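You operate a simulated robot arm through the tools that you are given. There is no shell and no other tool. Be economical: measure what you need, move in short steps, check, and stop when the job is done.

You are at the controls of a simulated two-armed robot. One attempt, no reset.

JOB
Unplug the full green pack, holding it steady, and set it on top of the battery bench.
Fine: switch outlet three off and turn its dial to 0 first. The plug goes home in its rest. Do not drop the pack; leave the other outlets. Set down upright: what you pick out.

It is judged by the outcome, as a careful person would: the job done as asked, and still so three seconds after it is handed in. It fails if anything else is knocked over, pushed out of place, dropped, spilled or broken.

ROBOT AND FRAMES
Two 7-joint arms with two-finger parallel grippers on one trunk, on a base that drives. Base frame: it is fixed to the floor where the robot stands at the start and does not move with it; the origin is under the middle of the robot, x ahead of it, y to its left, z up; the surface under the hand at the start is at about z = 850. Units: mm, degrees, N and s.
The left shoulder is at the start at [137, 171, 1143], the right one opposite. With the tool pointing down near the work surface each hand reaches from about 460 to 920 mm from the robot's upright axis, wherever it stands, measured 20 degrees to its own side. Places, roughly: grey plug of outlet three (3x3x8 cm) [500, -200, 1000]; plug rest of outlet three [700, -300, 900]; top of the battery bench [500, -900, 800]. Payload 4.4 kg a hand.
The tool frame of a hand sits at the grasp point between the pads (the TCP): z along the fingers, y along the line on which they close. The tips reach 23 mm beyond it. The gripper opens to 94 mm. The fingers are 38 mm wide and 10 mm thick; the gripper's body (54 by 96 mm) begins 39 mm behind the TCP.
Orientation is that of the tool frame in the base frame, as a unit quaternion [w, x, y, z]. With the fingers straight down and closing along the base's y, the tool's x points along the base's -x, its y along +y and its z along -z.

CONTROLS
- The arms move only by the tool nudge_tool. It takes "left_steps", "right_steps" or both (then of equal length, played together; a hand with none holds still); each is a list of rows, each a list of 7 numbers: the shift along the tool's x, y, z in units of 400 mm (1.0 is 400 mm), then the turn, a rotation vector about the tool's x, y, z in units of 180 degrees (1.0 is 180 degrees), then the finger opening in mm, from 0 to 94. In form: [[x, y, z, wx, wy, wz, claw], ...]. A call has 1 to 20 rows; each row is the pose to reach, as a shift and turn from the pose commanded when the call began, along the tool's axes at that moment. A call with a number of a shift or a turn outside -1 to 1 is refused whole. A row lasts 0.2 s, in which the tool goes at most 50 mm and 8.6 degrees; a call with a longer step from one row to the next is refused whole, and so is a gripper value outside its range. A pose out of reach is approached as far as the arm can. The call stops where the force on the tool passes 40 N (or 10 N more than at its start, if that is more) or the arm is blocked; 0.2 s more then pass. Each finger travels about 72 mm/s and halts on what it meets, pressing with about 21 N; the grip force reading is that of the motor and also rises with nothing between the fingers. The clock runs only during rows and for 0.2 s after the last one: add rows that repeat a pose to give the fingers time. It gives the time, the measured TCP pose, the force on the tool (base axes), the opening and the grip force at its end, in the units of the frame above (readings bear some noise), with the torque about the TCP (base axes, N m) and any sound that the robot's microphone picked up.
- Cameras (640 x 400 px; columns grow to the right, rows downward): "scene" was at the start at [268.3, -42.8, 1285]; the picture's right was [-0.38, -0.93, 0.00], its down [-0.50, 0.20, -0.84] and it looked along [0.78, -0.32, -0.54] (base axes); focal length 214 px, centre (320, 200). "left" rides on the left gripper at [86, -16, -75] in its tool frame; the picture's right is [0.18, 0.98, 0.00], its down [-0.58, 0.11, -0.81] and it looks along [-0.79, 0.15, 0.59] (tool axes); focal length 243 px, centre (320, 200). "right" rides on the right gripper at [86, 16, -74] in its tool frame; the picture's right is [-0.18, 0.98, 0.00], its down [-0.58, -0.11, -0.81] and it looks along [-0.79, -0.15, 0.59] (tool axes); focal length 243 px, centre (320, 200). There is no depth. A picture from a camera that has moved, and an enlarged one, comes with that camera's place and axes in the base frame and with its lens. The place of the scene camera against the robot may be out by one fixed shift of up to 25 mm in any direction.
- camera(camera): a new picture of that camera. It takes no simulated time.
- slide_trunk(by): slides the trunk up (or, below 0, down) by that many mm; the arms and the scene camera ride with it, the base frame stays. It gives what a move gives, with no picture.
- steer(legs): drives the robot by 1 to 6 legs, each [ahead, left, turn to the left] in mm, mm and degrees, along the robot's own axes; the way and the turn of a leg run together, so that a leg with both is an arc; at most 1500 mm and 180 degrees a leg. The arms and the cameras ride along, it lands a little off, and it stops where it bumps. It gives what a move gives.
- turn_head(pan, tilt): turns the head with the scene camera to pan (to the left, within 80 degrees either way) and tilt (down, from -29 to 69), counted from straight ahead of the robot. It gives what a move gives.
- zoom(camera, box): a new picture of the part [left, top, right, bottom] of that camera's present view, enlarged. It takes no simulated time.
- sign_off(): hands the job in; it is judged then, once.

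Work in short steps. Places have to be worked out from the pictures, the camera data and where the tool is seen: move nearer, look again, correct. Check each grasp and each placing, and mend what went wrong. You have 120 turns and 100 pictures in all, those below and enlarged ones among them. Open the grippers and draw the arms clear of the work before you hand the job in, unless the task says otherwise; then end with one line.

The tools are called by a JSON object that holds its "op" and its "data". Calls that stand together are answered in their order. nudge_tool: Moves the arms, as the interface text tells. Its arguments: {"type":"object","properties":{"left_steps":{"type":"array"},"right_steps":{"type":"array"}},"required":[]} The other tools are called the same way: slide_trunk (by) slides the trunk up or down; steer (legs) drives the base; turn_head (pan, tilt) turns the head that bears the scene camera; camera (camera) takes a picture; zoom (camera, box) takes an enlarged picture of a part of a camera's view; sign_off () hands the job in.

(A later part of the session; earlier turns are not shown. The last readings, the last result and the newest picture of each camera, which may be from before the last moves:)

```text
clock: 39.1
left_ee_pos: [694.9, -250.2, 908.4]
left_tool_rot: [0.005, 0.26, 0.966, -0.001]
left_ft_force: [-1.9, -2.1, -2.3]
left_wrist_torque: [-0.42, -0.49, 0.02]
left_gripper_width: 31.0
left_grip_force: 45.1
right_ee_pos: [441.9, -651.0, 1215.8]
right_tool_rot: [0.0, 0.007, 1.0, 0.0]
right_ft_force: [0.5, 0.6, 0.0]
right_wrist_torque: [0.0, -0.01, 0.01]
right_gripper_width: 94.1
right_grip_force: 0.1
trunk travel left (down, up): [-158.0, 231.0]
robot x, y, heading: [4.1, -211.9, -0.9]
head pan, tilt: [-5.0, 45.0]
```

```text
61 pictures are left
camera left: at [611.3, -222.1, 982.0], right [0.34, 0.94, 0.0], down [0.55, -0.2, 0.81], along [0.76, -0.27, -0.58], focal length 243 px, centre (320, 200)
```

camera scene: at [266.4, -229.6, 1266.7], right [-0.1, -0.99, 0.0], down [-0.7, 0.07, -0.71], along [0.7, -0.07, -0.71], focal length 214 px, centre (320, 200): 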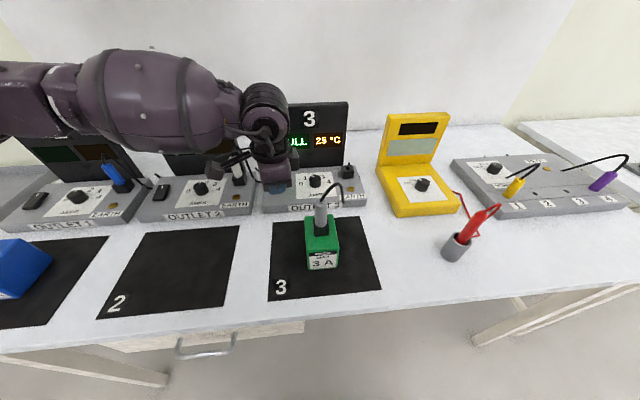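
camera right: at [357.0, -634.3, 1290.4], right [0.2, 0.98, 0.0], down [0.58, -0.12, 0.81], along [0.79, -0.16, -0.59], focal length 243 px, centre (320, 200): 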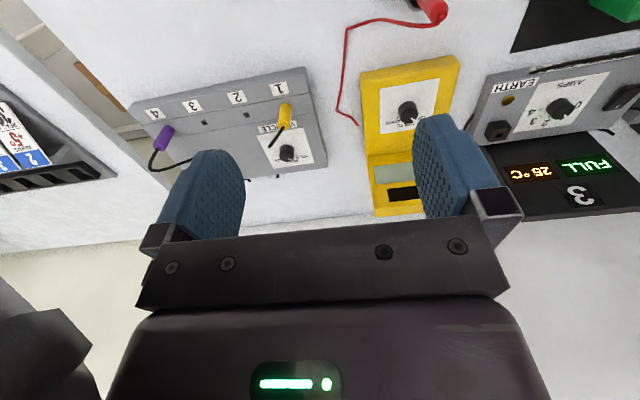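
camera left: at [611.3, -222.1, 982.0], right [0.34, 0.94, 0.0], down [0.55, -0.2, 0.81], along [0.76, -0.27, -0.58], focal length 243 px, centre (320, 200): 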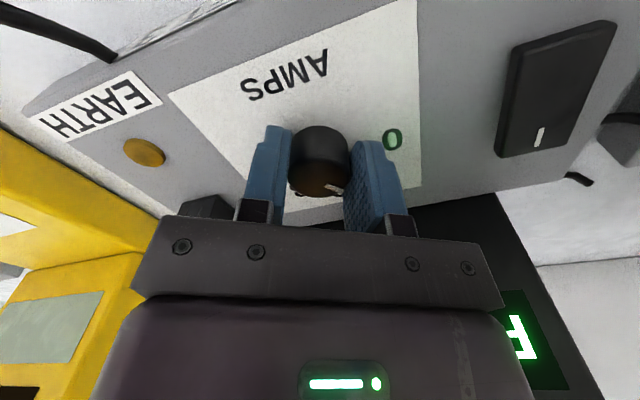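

The knob is gripped at 31 mm. I turn it 60° anticlockwise from above.

{"op": "nudge_tool", "data": {"left_steps": [[0, 0, 0, 0, 0, -0.0417, 28], [0, 0, 0, 0, 0, -0.0833, 28], [0, 0, 0, 0, 0, -0.125, 28], [0, 0, 0, 0, 0, -0.1667, 28], [0, 0, 0, 0, 0, -0.2083, 28], [0, 0, 0, 0, 0, -0.25, 28], [0, 0, 0, 0, 0, -0.2917, 28], [0, 0, 0, 0, 0, -0.3333, 28], [0, 0, 0, 0, 0, -0.3333, 28]]}}

{"op": "zoom", "data": {"camera": "left", "box": [160, 50, 480, 250]}}

{"op": "zoom", "data": {"camera": "scene", "box": [270, 140, 366, 200]}}

```text
clock: 41.1
left_ee_pos: [699.3, -253.0, 908.6]
left_tool_rot: [0.005, -0.258, 0.966, -0.003]
left_ft_force: [5.5, -25.0, -1.0]
left_wrist_torque: [-0.58, -0.58, -0.27]
left_gripper_width: 31.5
left_grip_force: 44.8
right_ee_pos: [443.2, -652.6, 1214.5]
right_tool_rot: [-0.001, 0.008, 1.0, 0.001]
right_ft_force: [-0.4, -0.1, -0.5]
right_wrist_torque: [0.0, 0.0, 0.04]
right_gripper_width: 94.2
right_grip_force: 0.0
trunk travel left (down, up): [-158.0, 231.0]
robot x, y, heading: [2.1, -210.5, -0.6]
head pan, tilt: [-5.0, 45.0]
```

```text
2.00 times, centred on (320, 150) of left
camera zoom: at [630.7, -310.2, 982.5], right [-0.65, 0.76, -0.01], down [0.44, 0.39, 0.81], along [0.62, 0.52, -0.59], focal length 485 px, centre (320, 300)
```

zoom: 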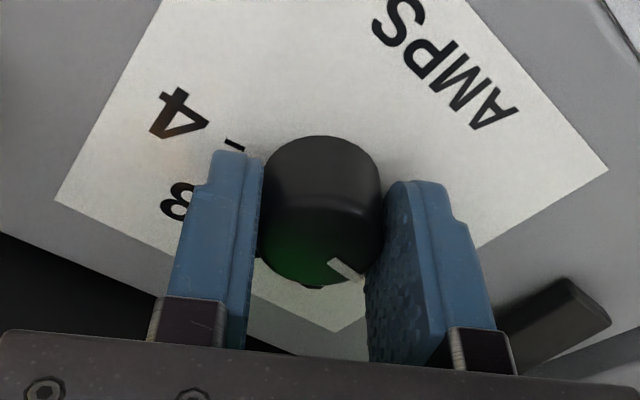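

```text
6.67 times, centred on (318, 170) of scene
camera zoom: at [267.6, -232.3, 1266.6], right [-0.1, -0.99, 0.0], down [-0.7, 0.07, -0.71], along [0.7, -0.07, -0.71], focal length 1430 px, centre (333, 400)
```

zoom: 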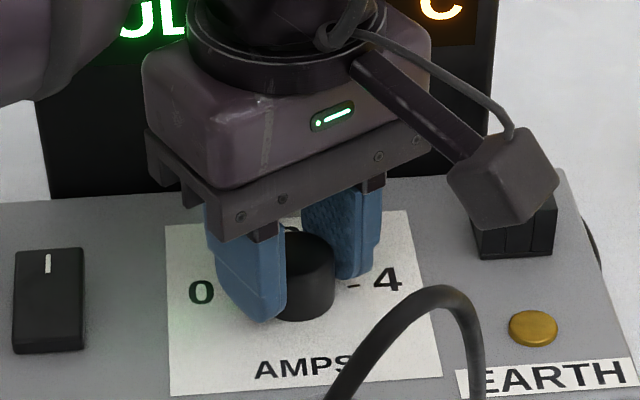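

The pointer kept its place relative to the fingers, so the knob turned with the hand. I release, rise and look.

{"op": "nudge_tool", "data": {"left_steps": [[0, 0, 0, 0, 0, 0, 60], [0, 0, 0, 0, 0, 0, 60], [0, 0, -0.08, 0, 0, 0, 60], [0, 0, -0.15, 0, 0, 0.02, 60], [0, 0, -0.15, 0, 0, 0.06, 60], [0, 0, -0.15, 0, 0, 0.1, 60]]}}

{"op": "zoom", "data": {"camera": "left", "box": [200, 0, 440, 150]}}

{"op": "zoom", "data": {"camera": "scene", "box": [270, 150, 366, 210]}}

```text
clock: 42.5
left_ee_pos: [697.5, -249.3, 967.5]
left_tool_rot: [0.003, -0.102, 0.995, -0.002]
left_ft_force: [0.0, -0.4, 0.3]
left_wrist_torque: [0.02, 0.0, 0.04]
left_gripper_width: 60.1
left_grip_force: 0.1
right_ee_pos: [441.6, -651.0, 1214.9]
right_tool_rot: [0.0, 0.008, 1.0, -0.001]
right_ft_force: [-0.3, 0.0, 0.5]
right_wrist_torque: [0.0, -0.01, 0.01]
right_gripper_width: 94.1
right_grip_force: 0.0
trunk travel left (down, up): [-158.0, 231.0]
robot x, y, heading: [0.7, -211.7, -0.8]
head pan, tilt: [-5.0, 45.0]
```

```text
2.67 times, centred on (320, 75) of left
camera zoom: at [614.1, -283.7, 1042.4], right [-0.38, 0.93, -0.01], down [0.54, 0.23, 0.81], along [0.75, 0.3, -0.59], focal length 647 px, centre (320, 533)
```

zoom: 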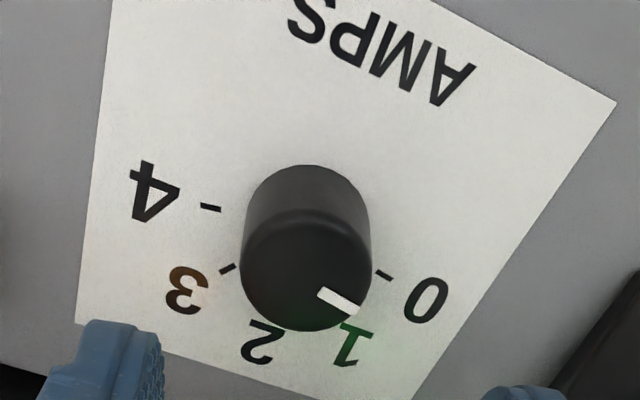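

```text
6.67 times, centred on (318, 180) of scene
camera zoom: at [266.9, -230.0, 1266.6], right [-0.1, -0.99, 0.0], down [-0.7, 0.07, -0.71], along [0.7, -0.07, -0.71], focal length 1430 px, centre (333, 333)
```

zoom: 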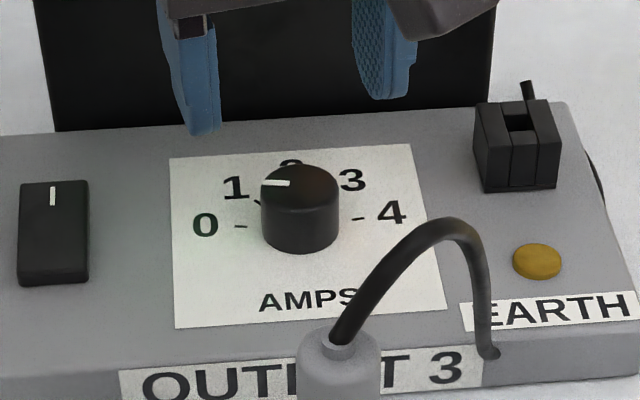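

The pointer now looks parallel to the 0–4 axis. I zoom further to measure the remainder.

{"op": "zoom", "data": {"camera": "left", "box": [264, 60, 376, 130]}}

{"op": "zoom", "data": {"camera": "scene", "box": [290, 166, 338, 196]}}

```text
5.71 times, centred on (320, 95) of left
camera zoom: at [614.1, -283.7, 1042.4], right [-0.38, 0.93, -0.01], down [0.54, 0.23, 0.81], along [0.75, 0.3, -0.59], focal length 1386 px, centre (320, 800)
```

zoom: 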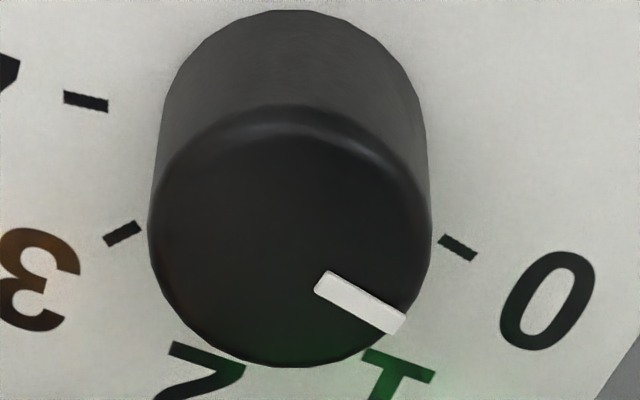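

```text
13.33 times, centred on (314, 181) of scene
camera zoom: at [266.9, -230.0, 1266.6], right [-0.1, -0.99, 0.0], down [-0.7, 0.07, -0.71], along [0.7, -0.07, -0.71], focal length 2860 px, centre (400, 453)
```

zoom: 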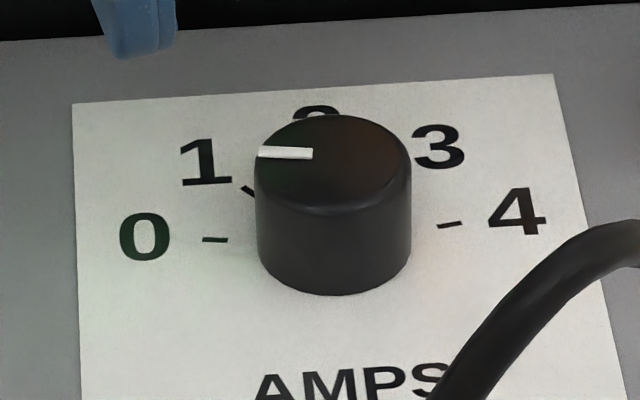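

The scale spans 160° (0 lies about 10° past the left axis) and the pointer matches the 0 tick. The switch is off and the dial is at 0. I raise the left hand and back off 120 mm to give the right hand room for a 45° grasp of the pack.

{"op": "nudge_tool", "data": {"left_steps": [[0, 0, -0.1, 0, 0, 0.0125, 60], [0.03, 0, -0.2, 0, 0, 0.025, 60], [0.1, 0.05, -0.28, 0, 0, 0.0375, 60], [0.18, 0.12, -0.34, 0, 0, 0.05, 60], [0.26, 0.19, -0.38, 0, 0, 0.065, 60], [0.34, 0.26, -0.4, 0, 0, 0.065, 60]]}}

{"op": "steer", "data": {"legs": [[-120, 0, 0]]}}

```text
clock: 43.9
left_ee_pos: [540.0, -174.0, 1124.8]
left_tool_rot: [0.004, 0.0, 1.0, -0.002]
left_ft_force: [1.1, 0.2, -0.9]
left_wrist_torque: [0.0, -0.07, 0.02]
left_gripper_width: 59.9
left_grip_force: 0.1
right_ee_pos: [442.3, -648.9, 1216.0]
right_tool_rot: [0.0, 0.008, 1.0, 0.0]
right_ft_force: [0.8, 1.5, -0.1]
right_wrist_torque: [-0.04, 0.0, 0.0]
right_gripper_width: 94.1
right_grip_force: 0.0
trunk travel left (down, up): [-158.0, 231.0]
robot x, y, heading: [-0.2, -211.0, -0.7]
head pan, tilt: [-5.0, 45.0]
```

```text
clock: 45.2
left_ee_pos: [418.5, -169.3, 1125.0]
left_tool_rot: [0.003, -0.005, 1.0, -0.001]
left_ft_force: [0.6, 0.1, 0.5]
left_wrist_torque: [-0.02, -0.02, 0.02]
left_gripper_width: 59.8
left_grip_force: 0.1
right_ee_pos: [323.9, -645.5, 1215.3]
right_tool_rot: [0.0, 0.004, 1.0, 0.001]
right_ft_force: [-1.2, 0.2, 0.3]
right_wrist_torque: [0.0, -0.06, 0.0]
right_gripper_width: 94.0
right_grip_force: 0.1
trunk travel left (down, up): [-158.0, 231.0]
robot x, y, heading: [-120.4, -208.1, -0.5]
head pan, tilt: [-5.0, 45.0]
```

The left hand moves aside while the right hand pitches 45° forward and goes above the pack.

{"op": "nudge_tool", "data": {"left_steps": [[0, 0.04, 0, 0, 0, 0, 60], [0, 0.08, 0, 0, 0, 0, 60], [0, 0.12, 0, 0, 0, 0, 60], [0, 0.16, 0, 0, 0, 0, 60], [0, 0.2, 0, 0, 0, 0, 60], [0, 0.24, 0, 0, 0, 0, 60], [0, 0.28, 0, 0, 0, 0, 60], [0, 0.3, 0, 0, 0, 0, 60], [0, 0.3, 0, 0, 0, 0, 60], [0, 0.3, 0, 0, 0, 0, 60], [0, 0.3, 0, 0, 0, 0, 60]], "right_steps": [[-0.038, 0.0994, 0.029, 0, -0.025, 0, 94], [-0.076, 0.199, 0.058, 0, -0.05, 0, 94], [-0.115, 0.298, 0.087, 0, -0.075, 0, 94], [-0.153, 0.398, 0.116, 0, -0.1, 0, 94], [-0.191, 0.497, 0.145, 0, -0.125, 0, 94], [-0.229, 0.596, 0.174, 0, -0.15, 0, 94], [-0.267, 0.696, 0.203, 0, -0.175, 0, 94], [-0.306, 0.795, 0.232, 0, -0.2, 0, 94], [-0.344, 0.895, 0.261, 0, -0.225, 0, 94], [-0.382, 0.994, 0.29, 0, -0.25, 0, 94], [-0.382, 0.994, 0.29, 0, -0.25, 0, 94]]}}

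{"op": "camera", "data": {"camera": "scene"}}

{"op": "camera", "data": {"camera": "right"}}

```text
clock: 47.6
left_ee_pos: [416.8, -51.6, 1124.7]
left_tool_rot: [0.003, -0.004, 1.0, -0.002]
left_ft_force: [0.4, -0.7, 0.5]
left_wrist_torque: [0.02, 0.04, 0.01]
left_gripper_width: 60.2
left_grip_force: 0.2
right_ee_pos: [466.3, -334.0, 1132.7]
right_tool_rot: [0.383, 0.003, 0.924, 0.0]
right_ft_force: [-0.5, -0.1, -0.3]
right_wrist_torque: [0.03, 0.02, -0.03]
right_gripper_width: 93.9
right_grip_force: 0.1
right hand out of reach, approached as far as the arm can: row 9, 10, 11
trunk travel left (down, up): [-158.0, 231.0]
robot x, y, heading: [-121.5, -206.1, -0.2]
head pan, tilt: [-5.0, 45.0]
```

```text
54 pictures are left
camera scene: at [146.0, -226.9, 1266.6], right [-0.09, -1.0, 0.0], down [-0.7, 0.07, -0.71], along [0.7, -0.07, -0.71], focal length 214 px, centre (320, 200)
```

scene: 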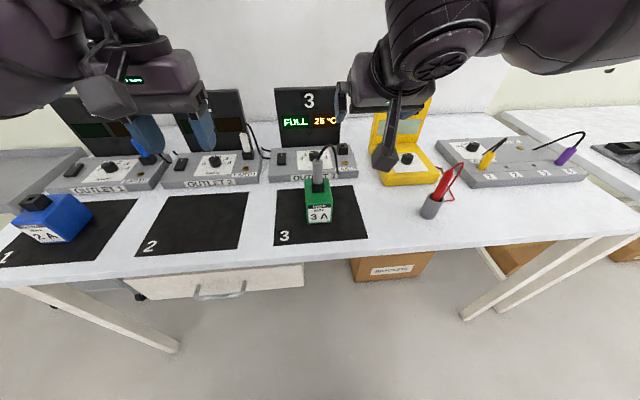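

```text
53 pictures are left
camera right: at [353.5, -318.3, 1124.1], right [0.14, 0.98, 0.13], down [-0.16, -0.11, 0.98], along [0.98, -0.16, 0.14], focal length 243 px, centre (320, 200)
```

right: 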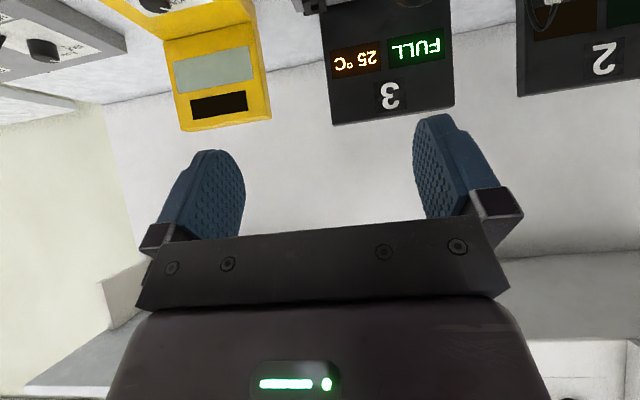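

The right hand cannot reach that far inward. I swap roles: the left hand will hold the pack and the right will take the plug. The rest lies to the right anyway, so I shift the robot 200 mm to the right.

{"op": "steer", "data": {"legs": [[0, -200, 0]]}}

{"op": "nudge_tool", "data": {"right_steps": [[0, -0.05, 0, 0, 0.025, 0, 94], [0, -0.1, 0, 0, 0.05, 0, 94], [0, -0.1, 0, 0, 0.075, 0, 94], [0, -0.1, 0, 0, 0.1, 0, 94], [0, -0.1, 0, 0, 0.125, 0, 94], [0, -0.1, 0, 0, 0.15, 0, 94], [0, -0.1, 0, 0, 0.175, 0, 94], [0, -0.1, 0, 0, 0.2, 0, 94], [0, -0.1, 0, 0, 0.225, 0, 94], [0, -0.1, 0, 0, 0.25, 0, 94]]}}

```text
clock: 50.0
left_ee_pos: [415.7, -256.1, 1125.1]
left_tool_rot: [0.003, -0.003, 1.0, -0.002]
left_ft_force: [-0.3, -0.7, 0.6]
left_wrist_torque: [-0.01, -0.01, 0.01]
left_gripper_width: 59.8
left_grip_force: 0.1
right_ee_pos: [462.8, -539.0, 1132.3]
right_tool_rot: [0.384, 0.004, 0.923, -0.001]
right_ft_force: [-0.1, -0.2, -0.1]
right_wrist_torque: [0.0, -0.02, 0.01]
right_gripper_width: 94.0
right_grip_force: 0.0
trunk travel left (down, up): [-158.0, 231.0]
robot x, y, heading: [-125.6, -415.1, -0.6]
head pan, tilt: [-5.0, 45.0]
```

```text
clock: 52.2
left_ee_pos: [416.5, -256.2, 1123.9]
left_tool_rot: [0.002, -0.003, 1.0, -0.003]
left_ft_force: [-0.1, -0.7, 0.5]
left_wrist_torque: [0.01, -0.01, -0.01]
left_gripper_width: 60.1
left_grip_force: 0.1
right_ee_pos: [463.5, -579.6, 1131.8]
right_tool_rot: [-0.001, 0.004, 1.0, 0.0]
right_ft_force: [-0.1, 0.4, 0.7]
right_wrist_torque: [0.0, 0.05, -0.03]
right_gripper_width: 93.9
right_grip_force: 0.2
trunk travel left (down, up): [-158.0, 231.0]
robot x, y, heading: [-123.7, -413.5, -0.5]
head pan, tilt: [-5.0, 45.0]
```

The left hand pitches 45° forward above the pack and opens.

{"op": "nudge_tool", "data": {"left_steps": [[-0.026, 0.003, 0.014, 0, -0.0417, 0, 94], [-0.052, 0.006, 0.028, 0, -0.0833, 0, 94], [-0.078, 0.009, 0.042, 0, -0.125, 0, 94], [-0.104, 0.012, 0.056, 0, -0.1667, 0, 94], [-0.13, 0.015, 0.07, 0, -0.2083, 0, 94], [-0.155, 0.0175, 0.085, 0, -0.25, 0, 94], [-0.155, 0.0175, 0.085, 0, -0.25, 0, 94]]}}

{"op": "turn_head", "data": {"pan": 12, "tilt": 42}}

{"op": "camera", "data": {"camera": "scene"}}

{"op": "camera", "data": {"camera": "left"}}

{"op": "camera", "data": {"camera": "right"}}

```text
clock: 53.8
left_ee_pos: [479.2, -248.1, 1090.3]
left_tool_rot: [0.386, -0.004, 0.922, -0.001]
left_ft_force: [-0.9, -0.6, -0.7]
left_wrist_torque: [0.01, -0.01, -0.03]
left_gripper_width: 94.0
left_grip_force: 0.1
right_ee_pos: [462.3, -579.9, 1132.6]
right_tool_rot: [0.0, 0.005, 1.0, 0.0]
right_ft_force: [-0.1, 0.6, 0.9]
right_wrist_torque: [-0.02, -0.05, 0.0]
right_gripper_width: 94.0
right_grip_force: 0.0
trunk travel left (down, up): [-158.0, 231.0]
robot x, y, heading: [-122.5, -411.6, -0.3]
head pan, tilt: [-5.0, 45.0]
```

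```text
clock: 54.6
left_ee_pos: [477.9, -247.4, 1091.1]
left_tool_rot: [0.386, -0.004, 0.923, -0.001]
left_ft_force: [-0.2, 0.1, 0.1]
left_wrist_torque: [0.03, 0.01, 0.0]
left_gripper_width: 93.8
left_grip_force: 0.1
right_ee_pos: [463.5, -579.4, 1132.2]
right_tool_rot: [0.0, 0.003, 1.0, 0.0]
right_ft_force: [0.6, -0.1, 0.6]
right_wrist_torque: [0.01, -0.02, 0.01]
right_gripper_width: 93.8
right_grip_force: 0.1
trunk travel left (down, up): [-158.0, 231.0]
robot x, y, heading: [-122.8, -409.6, -0.2]
head pan, tilt: [12.0, 42.0]
```

```text
52 pictures are left
camera scene: at [145.2, -407.1, 1270.9], right [0.2, -0.98, 0.0], down [-0.66, -0.13, -0.74], along [0.73, 0.15, -0.67], focal length 214 px, centre (320, 200)
```

scene: 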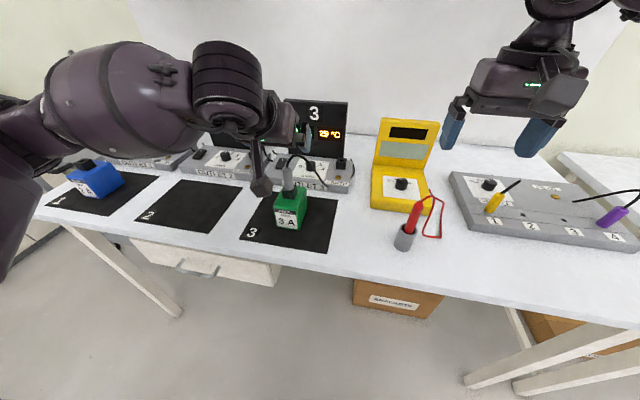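

```text
51 pictures are left
camera left: at [364.0, -266.0, 1081.5], right [-0.14, 0.98, -0.13], down [-0.17, 0.11, 0.98], along [0.98, 0.16, 0.15], focal length 243 px, centre (320, 200)
```

left: 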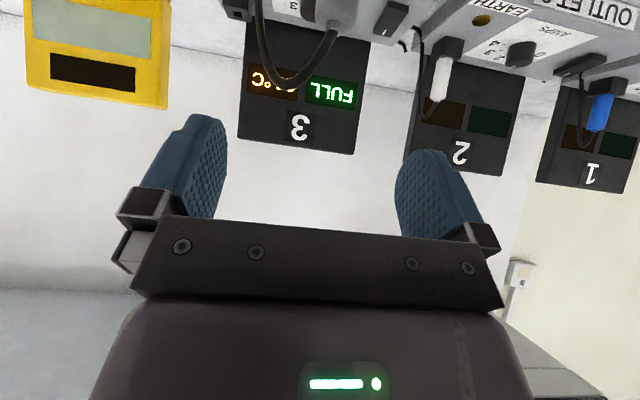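

```text
50 pictures are left
camera right: at [377.2, -563.6, 1207.3], right [0.19, 0.98, 0.0], down [0.58, -0.11, 0.81], along [0.79, -0.16, -0.59], focal length 243 px, centre (320, 200)
```

right: 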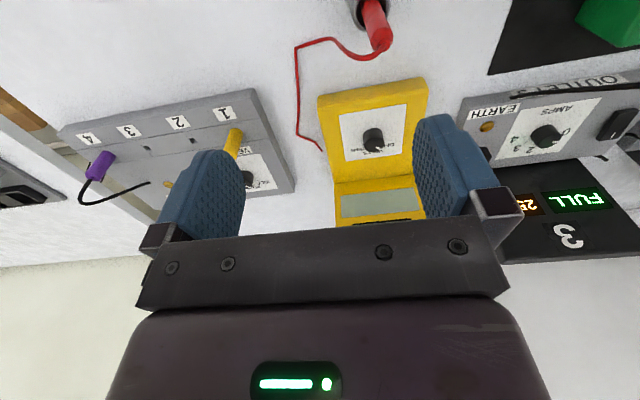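

The left hand fits. I descend straight down half way, keeping the body just in front of the plug, then check.

{"op": "nudge_tool", "data": {"left_steps": [[0.06, -0.003, 0.059, 0, 0, 0, 94], [0.12, -0.003, 0.118, 0, 0, 0, 94], [0.18, -0.003, 0.177, 0, 0, 0, 94], [0.18, -0.003, 0.177, 0, 0, 0, 94]]}}

{"op": "zoom", "data": {"camera": "scene", "box": [210, 120, 370, 220]}}

{"op": "camera", "data": {"camera": "left"}}

```text
clock: 55.6
left_ee_pos: [477.5, -251.2, 988.8]
left_tool_rot: [0.387, -0.004, 0.922, -0.001]
left_ft_force: [0.0, -0.5, -0.5]
left_wrist_torque: [-0.02, -0.01, 0.02]
left_gripper_width: 93.9
left_grip_force: 0.1
right_ee_pos: [461.7, -578.9, 1133.3]
right_tool_rot: [-0.001, 0.005, 1.0, 0.0]
right_ft_force: [-0.8, -0.4, -0.1]
right_wrist_torque: [0.0, 0.02, 0.0]
right_gripper_width: 94.1
right_grip_force: 0.0
trunk travel left (down, up): [-158.0, 231.0]
robot x, y, heading: [-123.9, -409.4, -0.5]
head pan, tilt: [12.0, 42.0]
```

```text
4.00 times, centred on (290, 170) of scene
camera zoom: at [144.8, -407.1, 1271.1], right [0.2, -0.98, 0.0], down [-0.66, -0.13, -0.74], along [0.73, 0.15, -0.67], focal length 858 px, centre (440, 320)
```

zoom: 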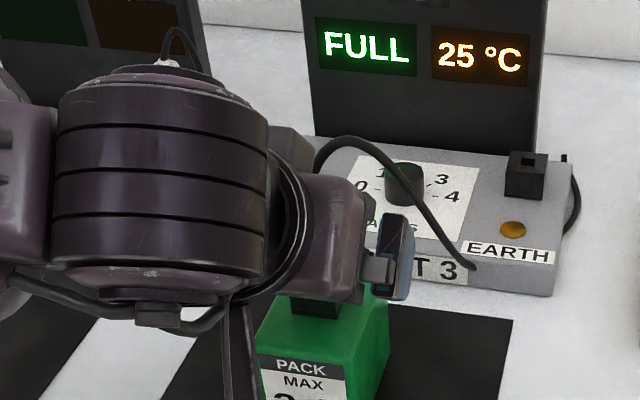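

```text
48 pictures are left
camera left: at [362.1, -268.6, 980.0], right [-0.14, 0.98, -0.13], down [-0.17, 0.11, 0.98], along [0.98, 0.16, 0.15], focal length 243 px, centre (320, 200)
```

left: 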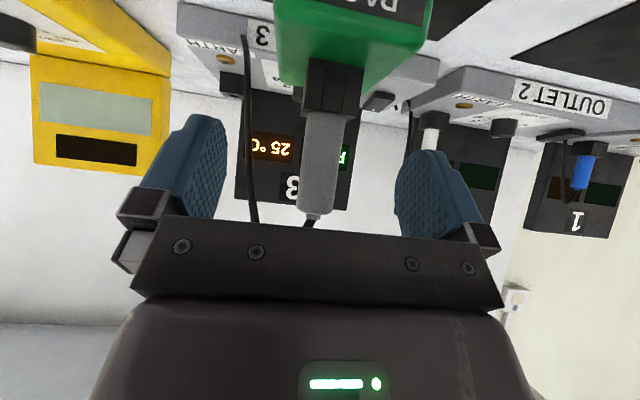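

The plug passes centrally between the fingers. I go on down to about z 907.

{"op": "nudge_tool", "data": {"left_steps": [[0.05, 0.003, 0.049, 0, 0, 0, 94], [0.1, 0.003, 0.098, 0, 0, 0, 94], [0.146, 0.003, 0.143, 0, 0, 0, 94], [0.146, 0.003, 0.143, 0, 0, 0, 94]]}}

{"op": "camera", "data": {"camera": "left"}}

{"op": "camera", "data": {"camera": "scene"}}

```text
clock: 56.6
left_ee_pos: [478.5, -249.5, 908.4]
left_tool_rot: [0.386, -0.004, 0.923, 0.0]
left_ft_force: [0.4, 0.7, -0.2]
left_wrist_torque: [0.03, 0.02, -0.01]
left_gripper_width: 94.1
left_grip_force: 0.0
right_ee_pos: [462.7, -579.3, 1132.4]
right_tool_rot: [0.0, 0.004, 1.0, 0.0]
right_ft_force: [0.4, -0.5, -0.7]
right_wrist_torque: [-0.01, -0.01, 0.01]
right_gripper_width: 94.2
right_grip_force: 0.0
trunk travel left (down, up): [-158.0, 231.0]
robot x, y, heading: [-120.7, -412.8, -0.3]
head pan, tilt: [12.0, 42.0]
```

```text
47 pictures are left
camera left: at [363.0, -266.8, 899.4], right [-0.14, 0.98, -0.13], down [-0.17, 0.11, 0.98], along [0.98, 0.16, 0.15], focal length 243 px, centre (320, 200)
```

left: 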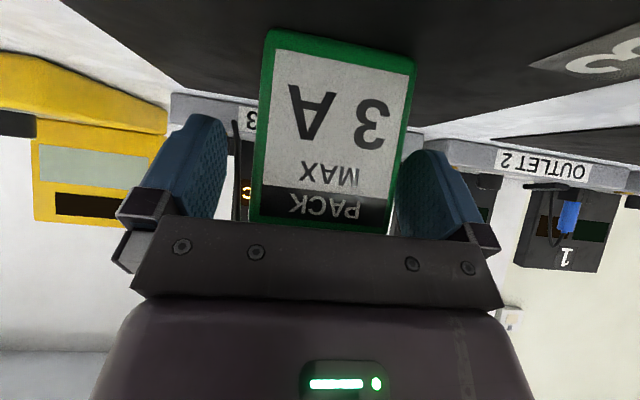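

```text
46 pictures are left
camera scene: at [144.9, -407.1, 1271.0], right [0.2, -0.98, 0.0], down [-0.66, -0.13, -0.74], along [0.73, 0.15, -0.67], focal length 214 px, centre (320, 200)
```

scene: 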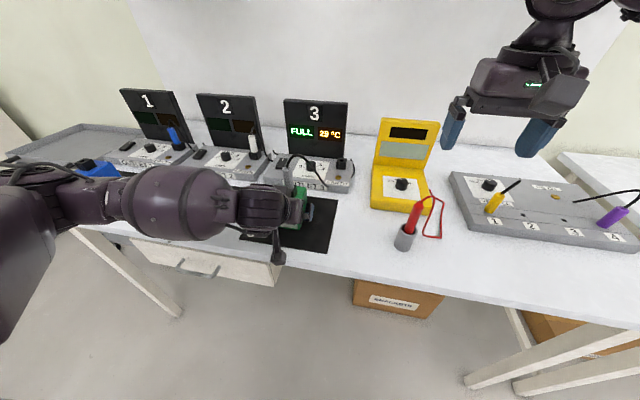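

The fingers straddle the pack squarely. I close them gently.

{"op": "nudge_tool", "data": {"left_steps": [[0, 0, 0, 0, 0, 0, 70], [0, 0, 0, 0, 0, 0, 50], [0, 0, 0, 0, 0, 0, 50], [0, 0, 0, 0, 0, 0, 50]]}}

{"op": "camera", "data": {"camera": "left"}}

```text
clock: 57.6
left_ee_pos: [476.9, -248.0, 907.9]
left_tool_rot: [0.386, -0.005, 0.923, 0.001]
left_ft_force: [0.2, 0.4, -0.1]
left_wrist_torque: [0.19, 0.05, 0.02]
left_gripper_width: 61.8
left_grip_force: 20.6
right_ee_pos: [461.0, -577.3, 1132.1]
right_tool_rot: [0.0, 0.005, 1.0, 0.0]
right_ft_force: [-0.4, 0.1, -0.9]
right_wrist_torque: [0.01, 0.0, -0.02]
right_gripper_width: 94.1
right_grip_force: 0.2
trunk travel left (down, up): [-158.0, 231.0]
robot x, y, heading: [-126.2, -410.5, -0.6]
head pan, tilt: [12.0, 42.0]
```

```text
45 pictures are left
camera left: at [363.2, -266.7, 899.4], right [-0.14, 0.98, -0.13], down [-0.17, 0.11, 0.98], along [0.98, 0.16, 0.15], focal length 243 px, centre (320, 200)
```

left: 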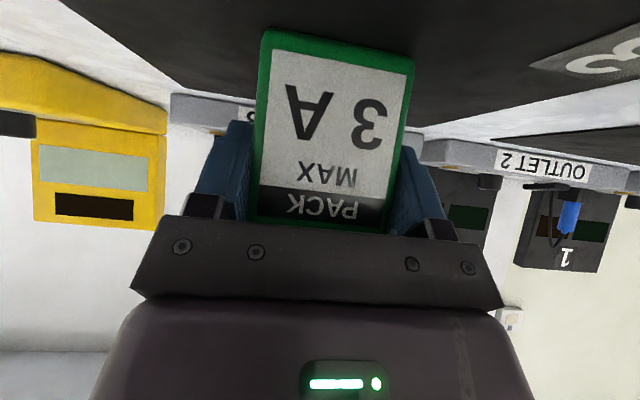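

The grip on the pack is good (62 mm), but the right hand's camera box would come close to the left wrist. I regrip 12 mm lower and 8 mm nearer to make room.

{"op": "nudge_tool", "data": {"left_steps": [[0, 0, 0, 0, 0, 0, 80], [0, 0, 0, 0, 0, 0, 80], [0.018, 0, 0.003, 0, 0, 0, 80], [0.035, 0, 0.007, 0, 0, 0, 80], [0.035, 0, 0.007, 0, 0, 0, 50], [0.035, 0, 0.007, 0, 0, 0, 50], [0.035, 0, 0.007, 0, 0, 0, 50]]}}

{"op": "camera", "data": {"camera": "left"}}

```text
clock: 59.2
left_ee_pos: [468.3, -248.2, 896.3]
left_tool_rot: [0.386, -0.004, 0.922, 0.0]
left_ft_force: [0.7, 0.2, 0.3]
left_wrist_torque: [0.11, 0.08, -0.01]
left_gripper_width: 62.0
left_grip_force: 20.6
right_ee_pos: [461.8, -579.8, 1131.6]
right_tool_rot: [0.0, 0.005, 1.0, 0.0]
right_ft_force: [0.6, -0.7, 0.5]
right_wrist_torque: [-0.01, 0.01, -0.03]
right_gripper_width: 94.1
right_grip_force: 0.2
trunk travel left (down, up): [-158.0, 231.0]
robot x, y, heading: [-119.3, -411.6, -0.4]
head pan, tilt: [12.0, 42.0]
```

```text
44 pictures are left
camera left: at [354.9, -266.3, 887.5], right [-0.14, 0.98, -0.13], down [-0.17, 0.11, 0.98], along [0.98, 0.16, 0.15], focal length 243 px, centre (320, 200)
```

left: 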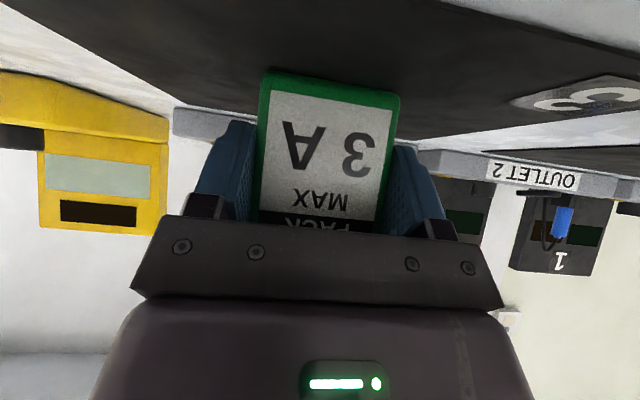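

The pack is held again. The right hand goes above the plug with its fingers either side along y.

{"op": "nudge_tool", "data": {"right_steps": [[-0.011, 0.103, 0.01, 0, 0.003, 0, 75], [-0.022, 0.206, 0.02, 0, 0.006, 0, 75], [-0.033, 0.31, 0.03, 0, 0.009, 0, 75], [-0.044, 0.413, 0.04, 0, 0.012, 0, 75], [-0.055, 0.516, 0.05, 0, 0.015, 0, 75], [-0.066, 0.62, 0.06, 0, 0.018, 0, 75], [-0.077, 0.723, 0.07, 0, 0.02, 0, 75], [-0.087, 0.826, 0.078, 0, 0.022, 0, 75], [-0.087, 0.826, 0.078, 0, 0.022, 0, 75]]}}

{"op": "camera", "data": {"camera": "right"}}

{"op": "camera", "data": {"camera": "scene"}}

```text
clock: 61.2
left_ee_pos: [468.2, -248.0, 896.8]
left_tool_rot: [0.385, -0.004, 0.923, 0.0]
left_ft_force: [1.2, -0.7, 0.6]
left_wrist_torque: [0.04, 0.01, 0.0]
left_gripper_width: 62.0
left_grip_force: 20.5
right_ee_pos: [414.0, -556.9, 1123.1]
right_tool_rot: [-0.034, 0.004, 0.999, 0.0]
right_ft_force: [0.6, -1.5, -0.4]
right_wrist_torque: [0.02, -0.01, -0.02]
right_gripper_width: 75.0
right_grip_force: 0.0
right hand out of reach, approached as far as the arm can: row 1, 2, 3, 4, 5, 6, 7, 8, 9
trunk travel left (down, up): [-158.0, 231.0]
robot x, y, heading: [-122.3, -416.1, -0.6]
head pan, tilt: [12.0, 42.0]
```

```text
43 pictures are left
camera right: at [334.3, -541.9, 1203.4], right [0.19, 0.98, -0.01], down [0.64, -0.11, 0.76], along [0.75, -0.16, -0.65], focal length 243 px, centre (320, 200)
```

right: 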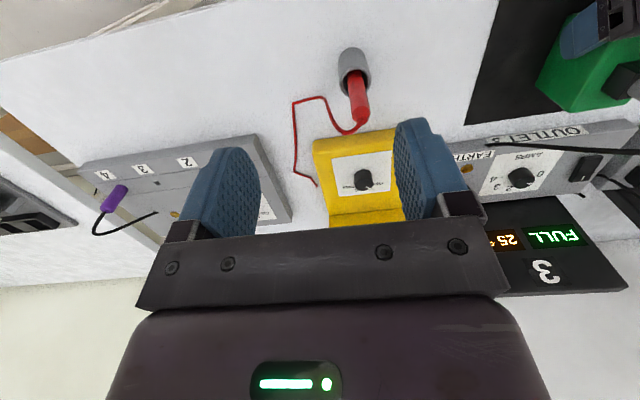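

```text
42 pictures are left
camera scene: at [145.4, -407.0, 1270.8], right [0.2, -0.98, 0.0], down [-0.66, -0.13, -0.74], along [0.73, 0.15, -0.67], focal length 214 px, centre (320, 200)
```

scene: 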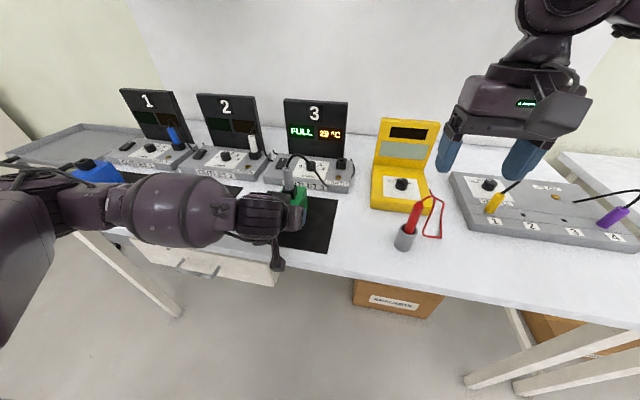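

The right arm seems wedged at a joint limit from the earlier pitched move. I take it back to about its starting posture first.

{"op": "nudge_tool", "data": {"right_steps": [[0.02, -0.09, -0.029, 0, -0.003, 0, 75], [0.04, -0.18, -0.058, 0, -0.006, 0, 75], [0.06, -0.27, -0.087, 0, -0.009, 0, 75], [0.08, -0.36, -0.115, 0, -0.012, 0, 75], [0.1, -0.45, -0.144, 0, -0.015, 0, 75], [0.13, -0.54, -0.173, 0, -0.018, 0, 75], [0.16, -0.63, -0.2, 0, -0.02, 0, 75], [0.19, -0.72, -0.23, 0, -0.022, 0, 75], [0.19, -0.72, -0.23, 0, -0.022, 0, 75]]}}

```text
clock: 63.2
left_ee_pos: [469.3, -248.6, 896.5]
left_tool_rot: [0.386, -0.004, 0.923, 0.0]
left_ft_force: [-0.7, 1.3, 1.0]
left_wrist_torque: [0.11, 0.0, 0.07]
left_gripper_width: 61.9
left_grip_force: 20.8
right_ee_pos: [338.5, -850.7, 1216.5]
right_tool_rot: [0.0, 0.004, 1.0, 0.0]
right_ft_force: [0.2, -0.7, 0.8]
right_wrist_torque: [-0.02, -0.03, 0.02]
right_gripper_width: 75.3
right_grip_force: 0.1
trunk travel left (down, up): [-158.0, 231.0]
robot x, y, heading: [-121.8, -413.1, -0.5]
head pan, tilt: [12.0, 42.0]
```

{"op": "nudge_tool", "data": {"right_steps": [[-0.062, 0.078, 0.027, 0, 0, 0, 75], [-0.124, 0.157, 0.054, 0, 0, 0, 75], [-0.186, 0.236, 0.081, 0, 0, 0, 75], [-0.249, 0.315, 0.108, 0, 0, 0, 75], [-0.311, 0.393, 0.135, 0, 0, 0, 75], [-0.373, 0.472, 0.163, 0, 0, 0, 75], [-0.435, 0.55, 0.19, 0, 0, 0, 75], [-0.4975, 0.63, 0.217, 0, 0, 0, 75]]}}

{"op": "nudge_tool", "data": {"right_steps": [[0, 0.1, 0, 0, 0, 0, 75], [0, 0.2, 0, 0, 0, 0, 75], [0, 0.3, 0, 0, 0, 0, 75], [0, 0.4, 0, 0, 0, 0, 75], [0, 0.5, 0, 0, 0, 0, 75]]}}

```text
clock: 65.0
left_ee_pos: [469.1, -247.2, 898.2]
left_tool_rot: [0.386, -0.003, 0.922, -0.001]
left_ft_force: [0.6, -0.2, -0.5]
left_wrist_torque: [0.11, -0.13, -0.02]
left_gripper_width: 61.9
left_grip_force: 21.1
right_ee_pos: [519.5, -625.7, 1139.1]
right_tool_rot: [0.0, 0.006, 1.0, 0.0]
right_ft_force: [-0.1, -0.4, -0.8]
right_wrist_torque: [-0.02, 0.0, 0.01]
right_gripper_width: 74.8
right_grip_force: 0.0
right hand out of reach, approached as far as the arm can: row 8
trunk travel left (down, up): [-158.0, 231.0]
robot x, y, heading: [-123.3, -413.7, -0.6]
head pan, tilt: [12.0, 42.0]
```

```text
clock: 66.2
left_ee_pos: [467.2, -246.5, 898.6]
left_tool_rot: [0.386, -0.005, 0.922, -0.001]
left_ft_force: [-0.1, -0.1, -3.8]
left_wrist_torque: [-0.04, 0.13, -0.01]
left_gripper_width: 62.1
left_grip_force: 21.2
right_ee_pos: [451.0, -569.9, 1169.6]
right_tool_rot: [0.002, 0.004, 1.0, -0.001]
right_ft_force: [-1.6, 0.5, 0.7]
right_wrist_torque: [-0.07, -0.03, -0.01]
right_gripper_width: 75.1
right_grip_force: 0.0
right hand out of reach, approached as far as the arm can: row 1, 2, 3, 4, 5
trunk travel left (down, up): [-158.0, 231.0]
robot x, y, heading: [-122.0, -414.0, -0.4]
head pan, tilt: [12.0, 42.0]
```

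The right hand fails at height because the wrist must bend too far there; raising the trunk should help both arms. I open the left fingers and slide the trunk up, which lifts the left hand straight off the pack.

{"op": "nudge_tool", "data": {"left_steps": [[0, 0, 0, 0, 0, 0, 80], [0, 0, 0, 0, 0, 0, 94], [0, 0, 0, 0, 0, 0, 94]], "right_steps": [[0.03, -0.1, 0, 0, 0, 0, 75], [0.06, -0.2, 0, 0, 0, 0, 75], [0.06, -0.3, 0, 0, 0, 0, 75]]}}

{"op": "slide_trunk", "data": {"by": 200}}

{"op": "camera", "data": {"camera": "scene"}}

```text
clock: 67.0
left_ee_pos: [469.1, -247.8, 897.6]
left_tool_rot: [0.387, -0.004, 0.922, 0.0]
left_ft_force: [0.2, -0.2, -0.4]
left_wrist_torque: [0.0, 0.01, 0.0]
left_gripper_width: 94.1
left_grip_force: 0.1
right_ee_pos: [435.8, -693.2, 1162.5]
right_tool_rot: [-0.001, 0.004, 1.0, 0.001]
right_ft_force: [0.7, -0.8, 0.0]
right_wrist_torque: [0.0, -0.02, -0.02]
right_gripper_width: 75.3
right_grip_force: 0.1
trunk travel left (down, up): [-158.0, 231.0]
robot x, y, heading: [-124.3, -411.8, -0.7]
head pan, tilt: [12.0, 42.0]
```

```text
clock: 69.2
left_ee_pos: [470.4, -249.5, 1096.0]
left_tool_rot: [0.385, -0.006, 0.923, 0.0]
left_ft_force: [0.0, 0.0, -0.1]
left_wrist_torque: [0.01, 0.01, -0.04]
left_gripper_width: 94.0
left_grip_force: 0.0
right_ee_pos: [434.6, -694.8, 1356.6]
right_tool_rot: [0.0, 0.004, 1.0, 0.001]
right_ft_force: [0.3, -0.1, 0.2]
right_wrist_torque: [0.0, -0.01, 0.03]
right_gripper_width: 74.9
right_grip_force: 0.1
trunk travel left (down, up): [-358.0, 31.0]
robot x, y, heading: [-121.4, -414.4, -0.5]
head pan, tilt: [12.0, 42.0]
```

```text
41 pictures are left
camera scene: at [31.4, -406.1, 1484.2], right [0.2, -0.98, 0.0], down [-0.66, -0.13, -0.74], along [0.73, 0.15, -0.67], focal length 214 px, centre (320, 200)
```

scene: 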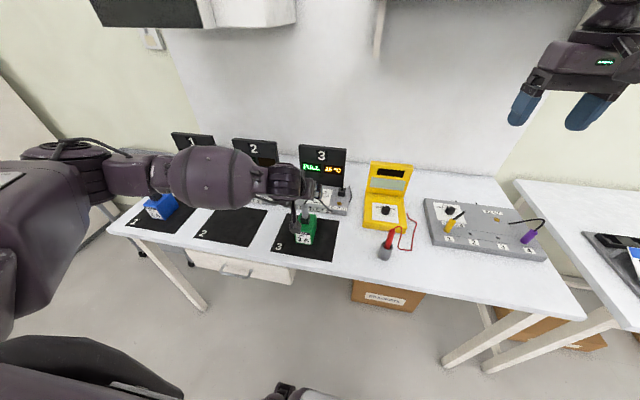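

With the trunk up 200 mm, I test the right hand's inward reach.

{"op": "nudge_tool", "data": {"right_steps": [[-0.024, 0.076, 0.063, 0, 0, 0, 75], [-0.047, 0.153, 0.126, 0, 0, 0, 75], [-0.071, 0.229, 0.188, 0, 0, 0, 75], [-0.094, 0.306, 0.251, 0, 0, 0, 75], [-0.118, 0.382, 0.314, 0, 0, 0, 75], [-0.141, 0.458, 0.377, 0, 0, 0, 75], [-0.165, 0.535, 0.44, 0, 0, 0, 75], [-0.188, 0.611, 0.502, 0, 0, 0, 75], [-0.212, 0.688, 0.565, 0, 0, 0, 75]]}}

```text
clock: 71.2
left_ee_pos: [469.8, -249.2, 1096.7]
left_tool_rot: [0.385, -0.005, 0.923, 0.0]
left_ft_force: [-0.4, 0.1, -0.4]
left_wrist_torque: [0.02, 0.02, 0.03]
left_gripper_width: 94.1
left_grip_force: 0.1
right_ee_pos: [355.9, -636.6, 1248.3]
right_tool_rot: [0.001, 0.003, 1.0, 0.001]
right_ft_force: [-0.1, -0.5, -1.0]
right_wrist_torque: [-0.01, -0.03, 0.01]
right_gripper_width: 75.1
right_grip_force: 0.0
right hand out of reach, approached as far as the arm can: row 1, 2, 3, 4, 5, 6, 7, 8, 9
trunk travel left (down, up): [-358.0, 31.0]
robot x, y, heading: [-122.5, -415.8, -0.7]
head pan, tilt: [12.0, 42.0]
```

Still limited; perhaps the wrist roll is at its end. I try yawing the right hand (camera toward −y) and then moving inward.

{"op": "nudge_tool", "data": {"right_steps": [[0, 0, 0, 0, 0, -0.045, 75], [0, 0, 0, 0, 0, -0.09, 75], [0, 0, 0, 0, 0, -0.135, 75], [0, 0, 0, 0, 0, -0.18, 75], [-0.03, 0.05, 0.03, 0, 0, -0.22, 75], [-0.08, 0.1, 0.06, 0, 0, -0.25, 75], [-0.13, 0.17, 0.09, 0, 0, -0.25, 75], [-0.18, 0.24, 0.12, 0, 0, -0.25, 75], [-0.23, 0.31, 0.15, 0, 0, -0.25, 75]]}}

{"op": "camera", "data": {"camera": "right"}}

```text
clock: 73.2
left_ee_pos: [470.9, -250.0, 1096.4]
left_tool_rot: [0.386, -0.005, 0.922, 0.0]
left_ft_force: [-0.4, -0.5, -0.1]
left_wrist_torque: [0.0, 0.0, 0.04]
left_gripper_width: 94.2
left_grip_force: 0.1
right_ee_pos: [355.3, -636.5, 1248.3]
right_tool_rot: [0.0, -0.378, 0.926, 0.001]
right_ft_force: [-0.4, -0.2, 0.4]
right_wrist_torque: [-0.02, 0.01, -0.02]
right_gripper_width: 74.9
right_grip_force: 0.1
right hand out of reach, approached as far as the arm can: row 5, 6, 7, 8, 9
trunk travel left (down, up): [-358.0, 31.0]
robot x, y, heading: [-122.9, -413.1, -0.5]
head pan, tilt: [12.0, 42.0]
```

```text
40 pictures are left
camera right: at [281.8, -687.2, 1322.4], right [-0.56, 0.83, 0.0], down [0.49, 0.33, 0.81], along [0.67, 0.45, -0.59], focal length 243 px, centre (320, 200)
```

right: 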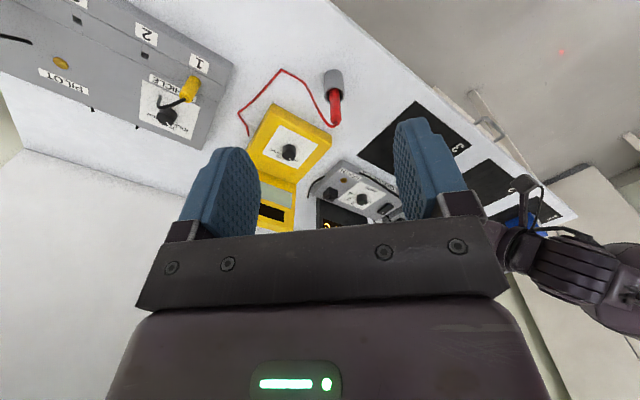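

I probe which direction is blocked: first straight down, then inward.

{"op": "nudge_tool", "data": {"right_steps": [[0, 0, 0.1, 0, 0, 0.04, 75], [0, 0, 0.2, 0, 0, 0.08, 75], [0, 0, 0.3, 0, 0, 0.12, 75], [0, 0, 0.38, 0, 0, 0.16, 75]]}}

{"op": "nudge_tool", "data": {"right_steps": [[-0.1, 0.0, 0, 0, 0, 0.04, 75], [-0.2, 0, 0, 0, 0, 0.08, 75], [-0.3, 0, 0, 0, 0, 0.09, 75]]}}

```text
clock: 74.2
left_ee_pos: [471.4, -249.2, 1096.5]
left_tool_rot: [0.386, -0.004, 0.923, 0.0]
left_ft_force: [0.8, 0.8, -1.1]
left_wrist_torque: [-0.02, 0.0, 0.01]
left_gripper_width: 93.9
left_grip_force: 0.0
right_ee_pos: [317.9, -684.6, 1144.5]
right_tool_rot: [0.001, -0.135, 0.991, 0.0]
right_ft_force: [-0.5, 0.0, -0.3]
right_wrist_torque: [-0.01, 0.01, -0.03]
right_gripper_width: 74.7
right_grip_force: 0.1
right hand out of reach, approached as far as the arm can: row 1, 2, 3, 4
trunk travel left (down, up): [-358.0, 31.0]
robot x, y, heading: [-117.2, -413.5, -0.5]
head pan, tilt: [12.0, 42.0]
```

```text
clock: 75.0
left_ee_pos: [469.9, -249.0, 1095.9]
left_tool_rot: [0.386, -0.005, 0.923, 0.0]
left_ft_force: [-0.1, 0.7, 0.0]
left_wrist_torque: [0.03, -0.02, 0.0]
left_gripper_width: 94.0
left_grip_force: 0.1
right_ee_pos: [376.1, -696.0, 1189.9]
right_tool_rot: [0.002, 0.006, 1.0, 0.001]
right_ft_force: [-0.1, -0.3, 0.4]
right_wrist_torque: [-0.03, 0.03, 0.0]
right_gripper_width: 74.9
right_grip_force: 0.0
right hand out of reach, approached as far as the arm can: row 1, 2, 3
trunk travel left (down, up): [-358.0, 31.0]
robot x, y, heading: [-122.4, -412.5, -0.6]
head pan, tilt: [12.0, 42.0]
```

I look at the right arm's posture.

{"op": "turn_head", "data": {"pan": -60, "tilt": 30}}

{"op": "camera", "data": {"camera": "scene"}}

```text
clock: 76.4
left_ee_pos: [468.9, -249.5, 1094.9]
left_tool_rot: [0.385, -0.004, 0.923, 0.0]
left_ft_force: [0.0, 0.1, -0.1]
left_wrist_torque: [0.01, -0.01, 0.01]
left_gripper_width: 94.3
left_grip_force: 0.0
right_ee_pos: [375.4, -697.2, 1190.7]
right_tool_rot: [0.0, 0.005, 1.0, 0.001]
right_ft_force: [0.4, 0.0, 0.3]
right_wrist_torque: [-0.02, -0.02, 0.0]
right_gripper_width: 74.8
right_grip_force: 0.0
trunk travel left (down, up): [-358.0, 31.0]
robot x, y, heading: [-120.4, -412.8, -0.3]
head pan, tilt: [-60.0, 30.0]
```

```text
39 pictures are left
camera scene: at [-6.3, -501.3, 1502.6], right [-0.87, -0.49, 0.0], down [-0.25, 0.44, -0.87], along [0.43, -0.75, -0.5], focal length 214 px, centre (320, 200)
```

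scene: 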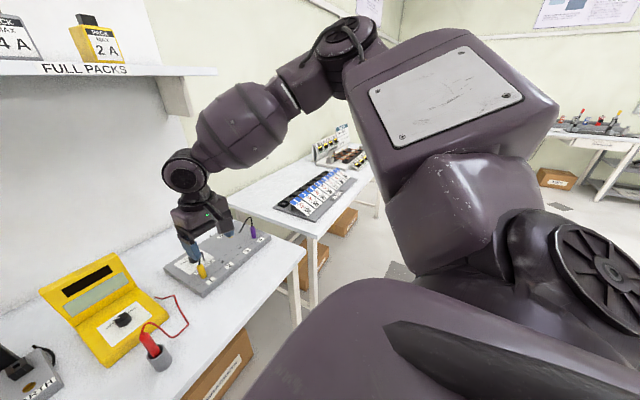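

I take the right arm back to its start posture (relative to the trunk), to come in along another path.

{"op": "nudge_tool", "data": {"right_steps": [[0.015, -0.05, -0.07, 0, 0, 0, 75], [0.03, -0.1, -0.14, 0, 0, 0, 75], [0.045, -0.15, -0.21, 0, 0, 0, 75], [0.06, -0.2, -0.28, 0, 0, 0, 75], [0.075, -0.25, -0.35, 0, 0, 0, 75], [0.09, -0.3, -0.42, 0, 0, 0, 75], [0.105, -0.35, -0.49, 0, 0, 0, 75], [0.12, -0.4, -0.56, 0, 0, 0, 75]]}}

{"op": "nudge_tool", "data": {"right_steps": [[0, 0.1, 0, 0, 0, 0, 75], [0, 0.2, 0, 0, 0, 0, 75], [0, 0.3, 0, 0, 0, 0, 75], [0, 0.4, 0, 0, 0, 0, 75], [0, 0.5, 0, 0, 0, 0, 75], [0, 0.6, 0, 0, 0, 0, 75], [0, 0.7, 0, 0, 0, 0, 75]]}}

```text
clock: 78.2
left_ee_pos: [469.6, -249.4, 1096.4]
left_tool_rot: [0.385, -0.004, 0.923, 0.0]
left_ft_force: [-0.4, 0.2, 0.7]
left_wrist_torque: [0.01, -0.02, 0.02]
left_gripper_width: 94.4
left_grip_force: 0.2
right_ee_pos: [329.3, -861.5, 1412.0]
right_tool_rot: [0.001, 0.004, 1.0, 0.001]
right_ft_force: [-0.2, -0.4, -0.1]
right_wrist_torque: [-0.04, -0.04, 0.04]
right_gripper_width: 75.0
right_grip_force: 0.0
trunk travel left (down, up): [-358.0, 31.0]
robot x, y, heading: [-126.6, -415.6, -0.5]
head pan, tilt: [-60.0, 30.0]
```

```text
clock: 79.8
left_ee_pos: [471.9, -249.1, 1094.8]
left_tool_rot: [0.385, -0.004, 0.923, 0.0]
left_ft_force: [-0.3, 0.3, -0.5]
left_wrist_torque: [-0.02, 0.0, 0.0]
left_gripper_width: 94.0
left_grip_force: 0.1
right_ee_pos: [335.5, -594.0, 1407.3]
right_tool_rot: [0.0, 0.007, 1.0, 0.0]
right_ft_force: [0.2, -0.3, -0.2]
right_wrist_torque: [0.01, 0.0, -0.03]
right_gripper_width: 75.0
right_grip_force: 0.1
right hand out of reach, approached as far as the arm can: row 7
trunk travel left (down, up): [-358.0, 31.0]
robot x, y, heading: [-125.8, -413.5, -0.8]
head pan, tilt: [-60.0, 30.0]
```

The right arm keeps to its outer side, while the left showed it can reach inward. So the right hand will hold the pack after all, and the left will take the plug, with the robot standing further left. I lift and level the left hand and then drive left.

{"op": "nudge_tool", "data": {"left_steps": [[-0.05, 0, -0.05, 0, 0.04, 0, 80], [-0.1, 0, -0.1, 0, 0.08, 0, 80], [-0.142, 0, -0.14, 0, 0.125, 0, 80], [-0.142, 0, -0.14, 0, 0.17, 0, 80], [-0.142, 0, -0.14, 0, 0.21, 0, 80], [-0.142, 0, -0.14, 0, 0.252, 0, 80], [-0.142, 0, -0.14, 0, 0.252, 0, 80]]}}

{"op": "steer", "data": {"legs": [[0, 310, 0]]}}

```text
clock: 81.4
left_ee_pos: [468.2, -249.2, 1175.3]
left_tool_rot: [0.001, -0.003, 1.0, -0.001]
left_ft_force: [-0.3, -0.2, -0.6]
left_wrist_torque: [-0.01, 0.01, 0.0]
left_gripper_width: 79.9
left_grip_force: 0.0
right_ee_pos: [334.0, -592.8, 1410.7]
right_tool_rot: [0.001, 0.004, 1.0, 0.0]
right_ft_force: [-0.5, -1.0, -0.9]
right_wrist_torque: [-0.01, 0.0, -0.01]
right_gripper_width: 74.9
right_grip_force: 0.0
trunk travel left (down, up): [-358.0, 31.0]
robot x, y, heading: [-123.2, -412.1, -0.7]
head pan, tilt: [-60.0, 30.0]
```

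```text
clock: 84.8
left_ee_pos: [469.9, 71.5, 1175.7]
left_tool_rot: [0.001, -0.007, 1.0, -0.002]
left_ft_force: [1.1, -0.5, -0.4]
left_wrist_torque: [-0.01, -0.02, -0.01]
left_gripper_width: 79.9
left_grip_force: 0.1
right_ee_pos: [337.8, -273.7, 1410.2]
right_tool_rot: [0.001, 0.002, 1.0, -0.001]
right_ft_force: [0.2, -0.1, 0.5]
right_wrist_torque: [0.0, 0.01, -0.01]
right_gripper_width: 75.1
right_grip_force: 0.1
trunk travel left (down, up): [-358.0, 31.0]
robot x, y, heading: [-121.0, -96.4, 0.0]
head pan, tilt: [-60.0, 30.0]
```

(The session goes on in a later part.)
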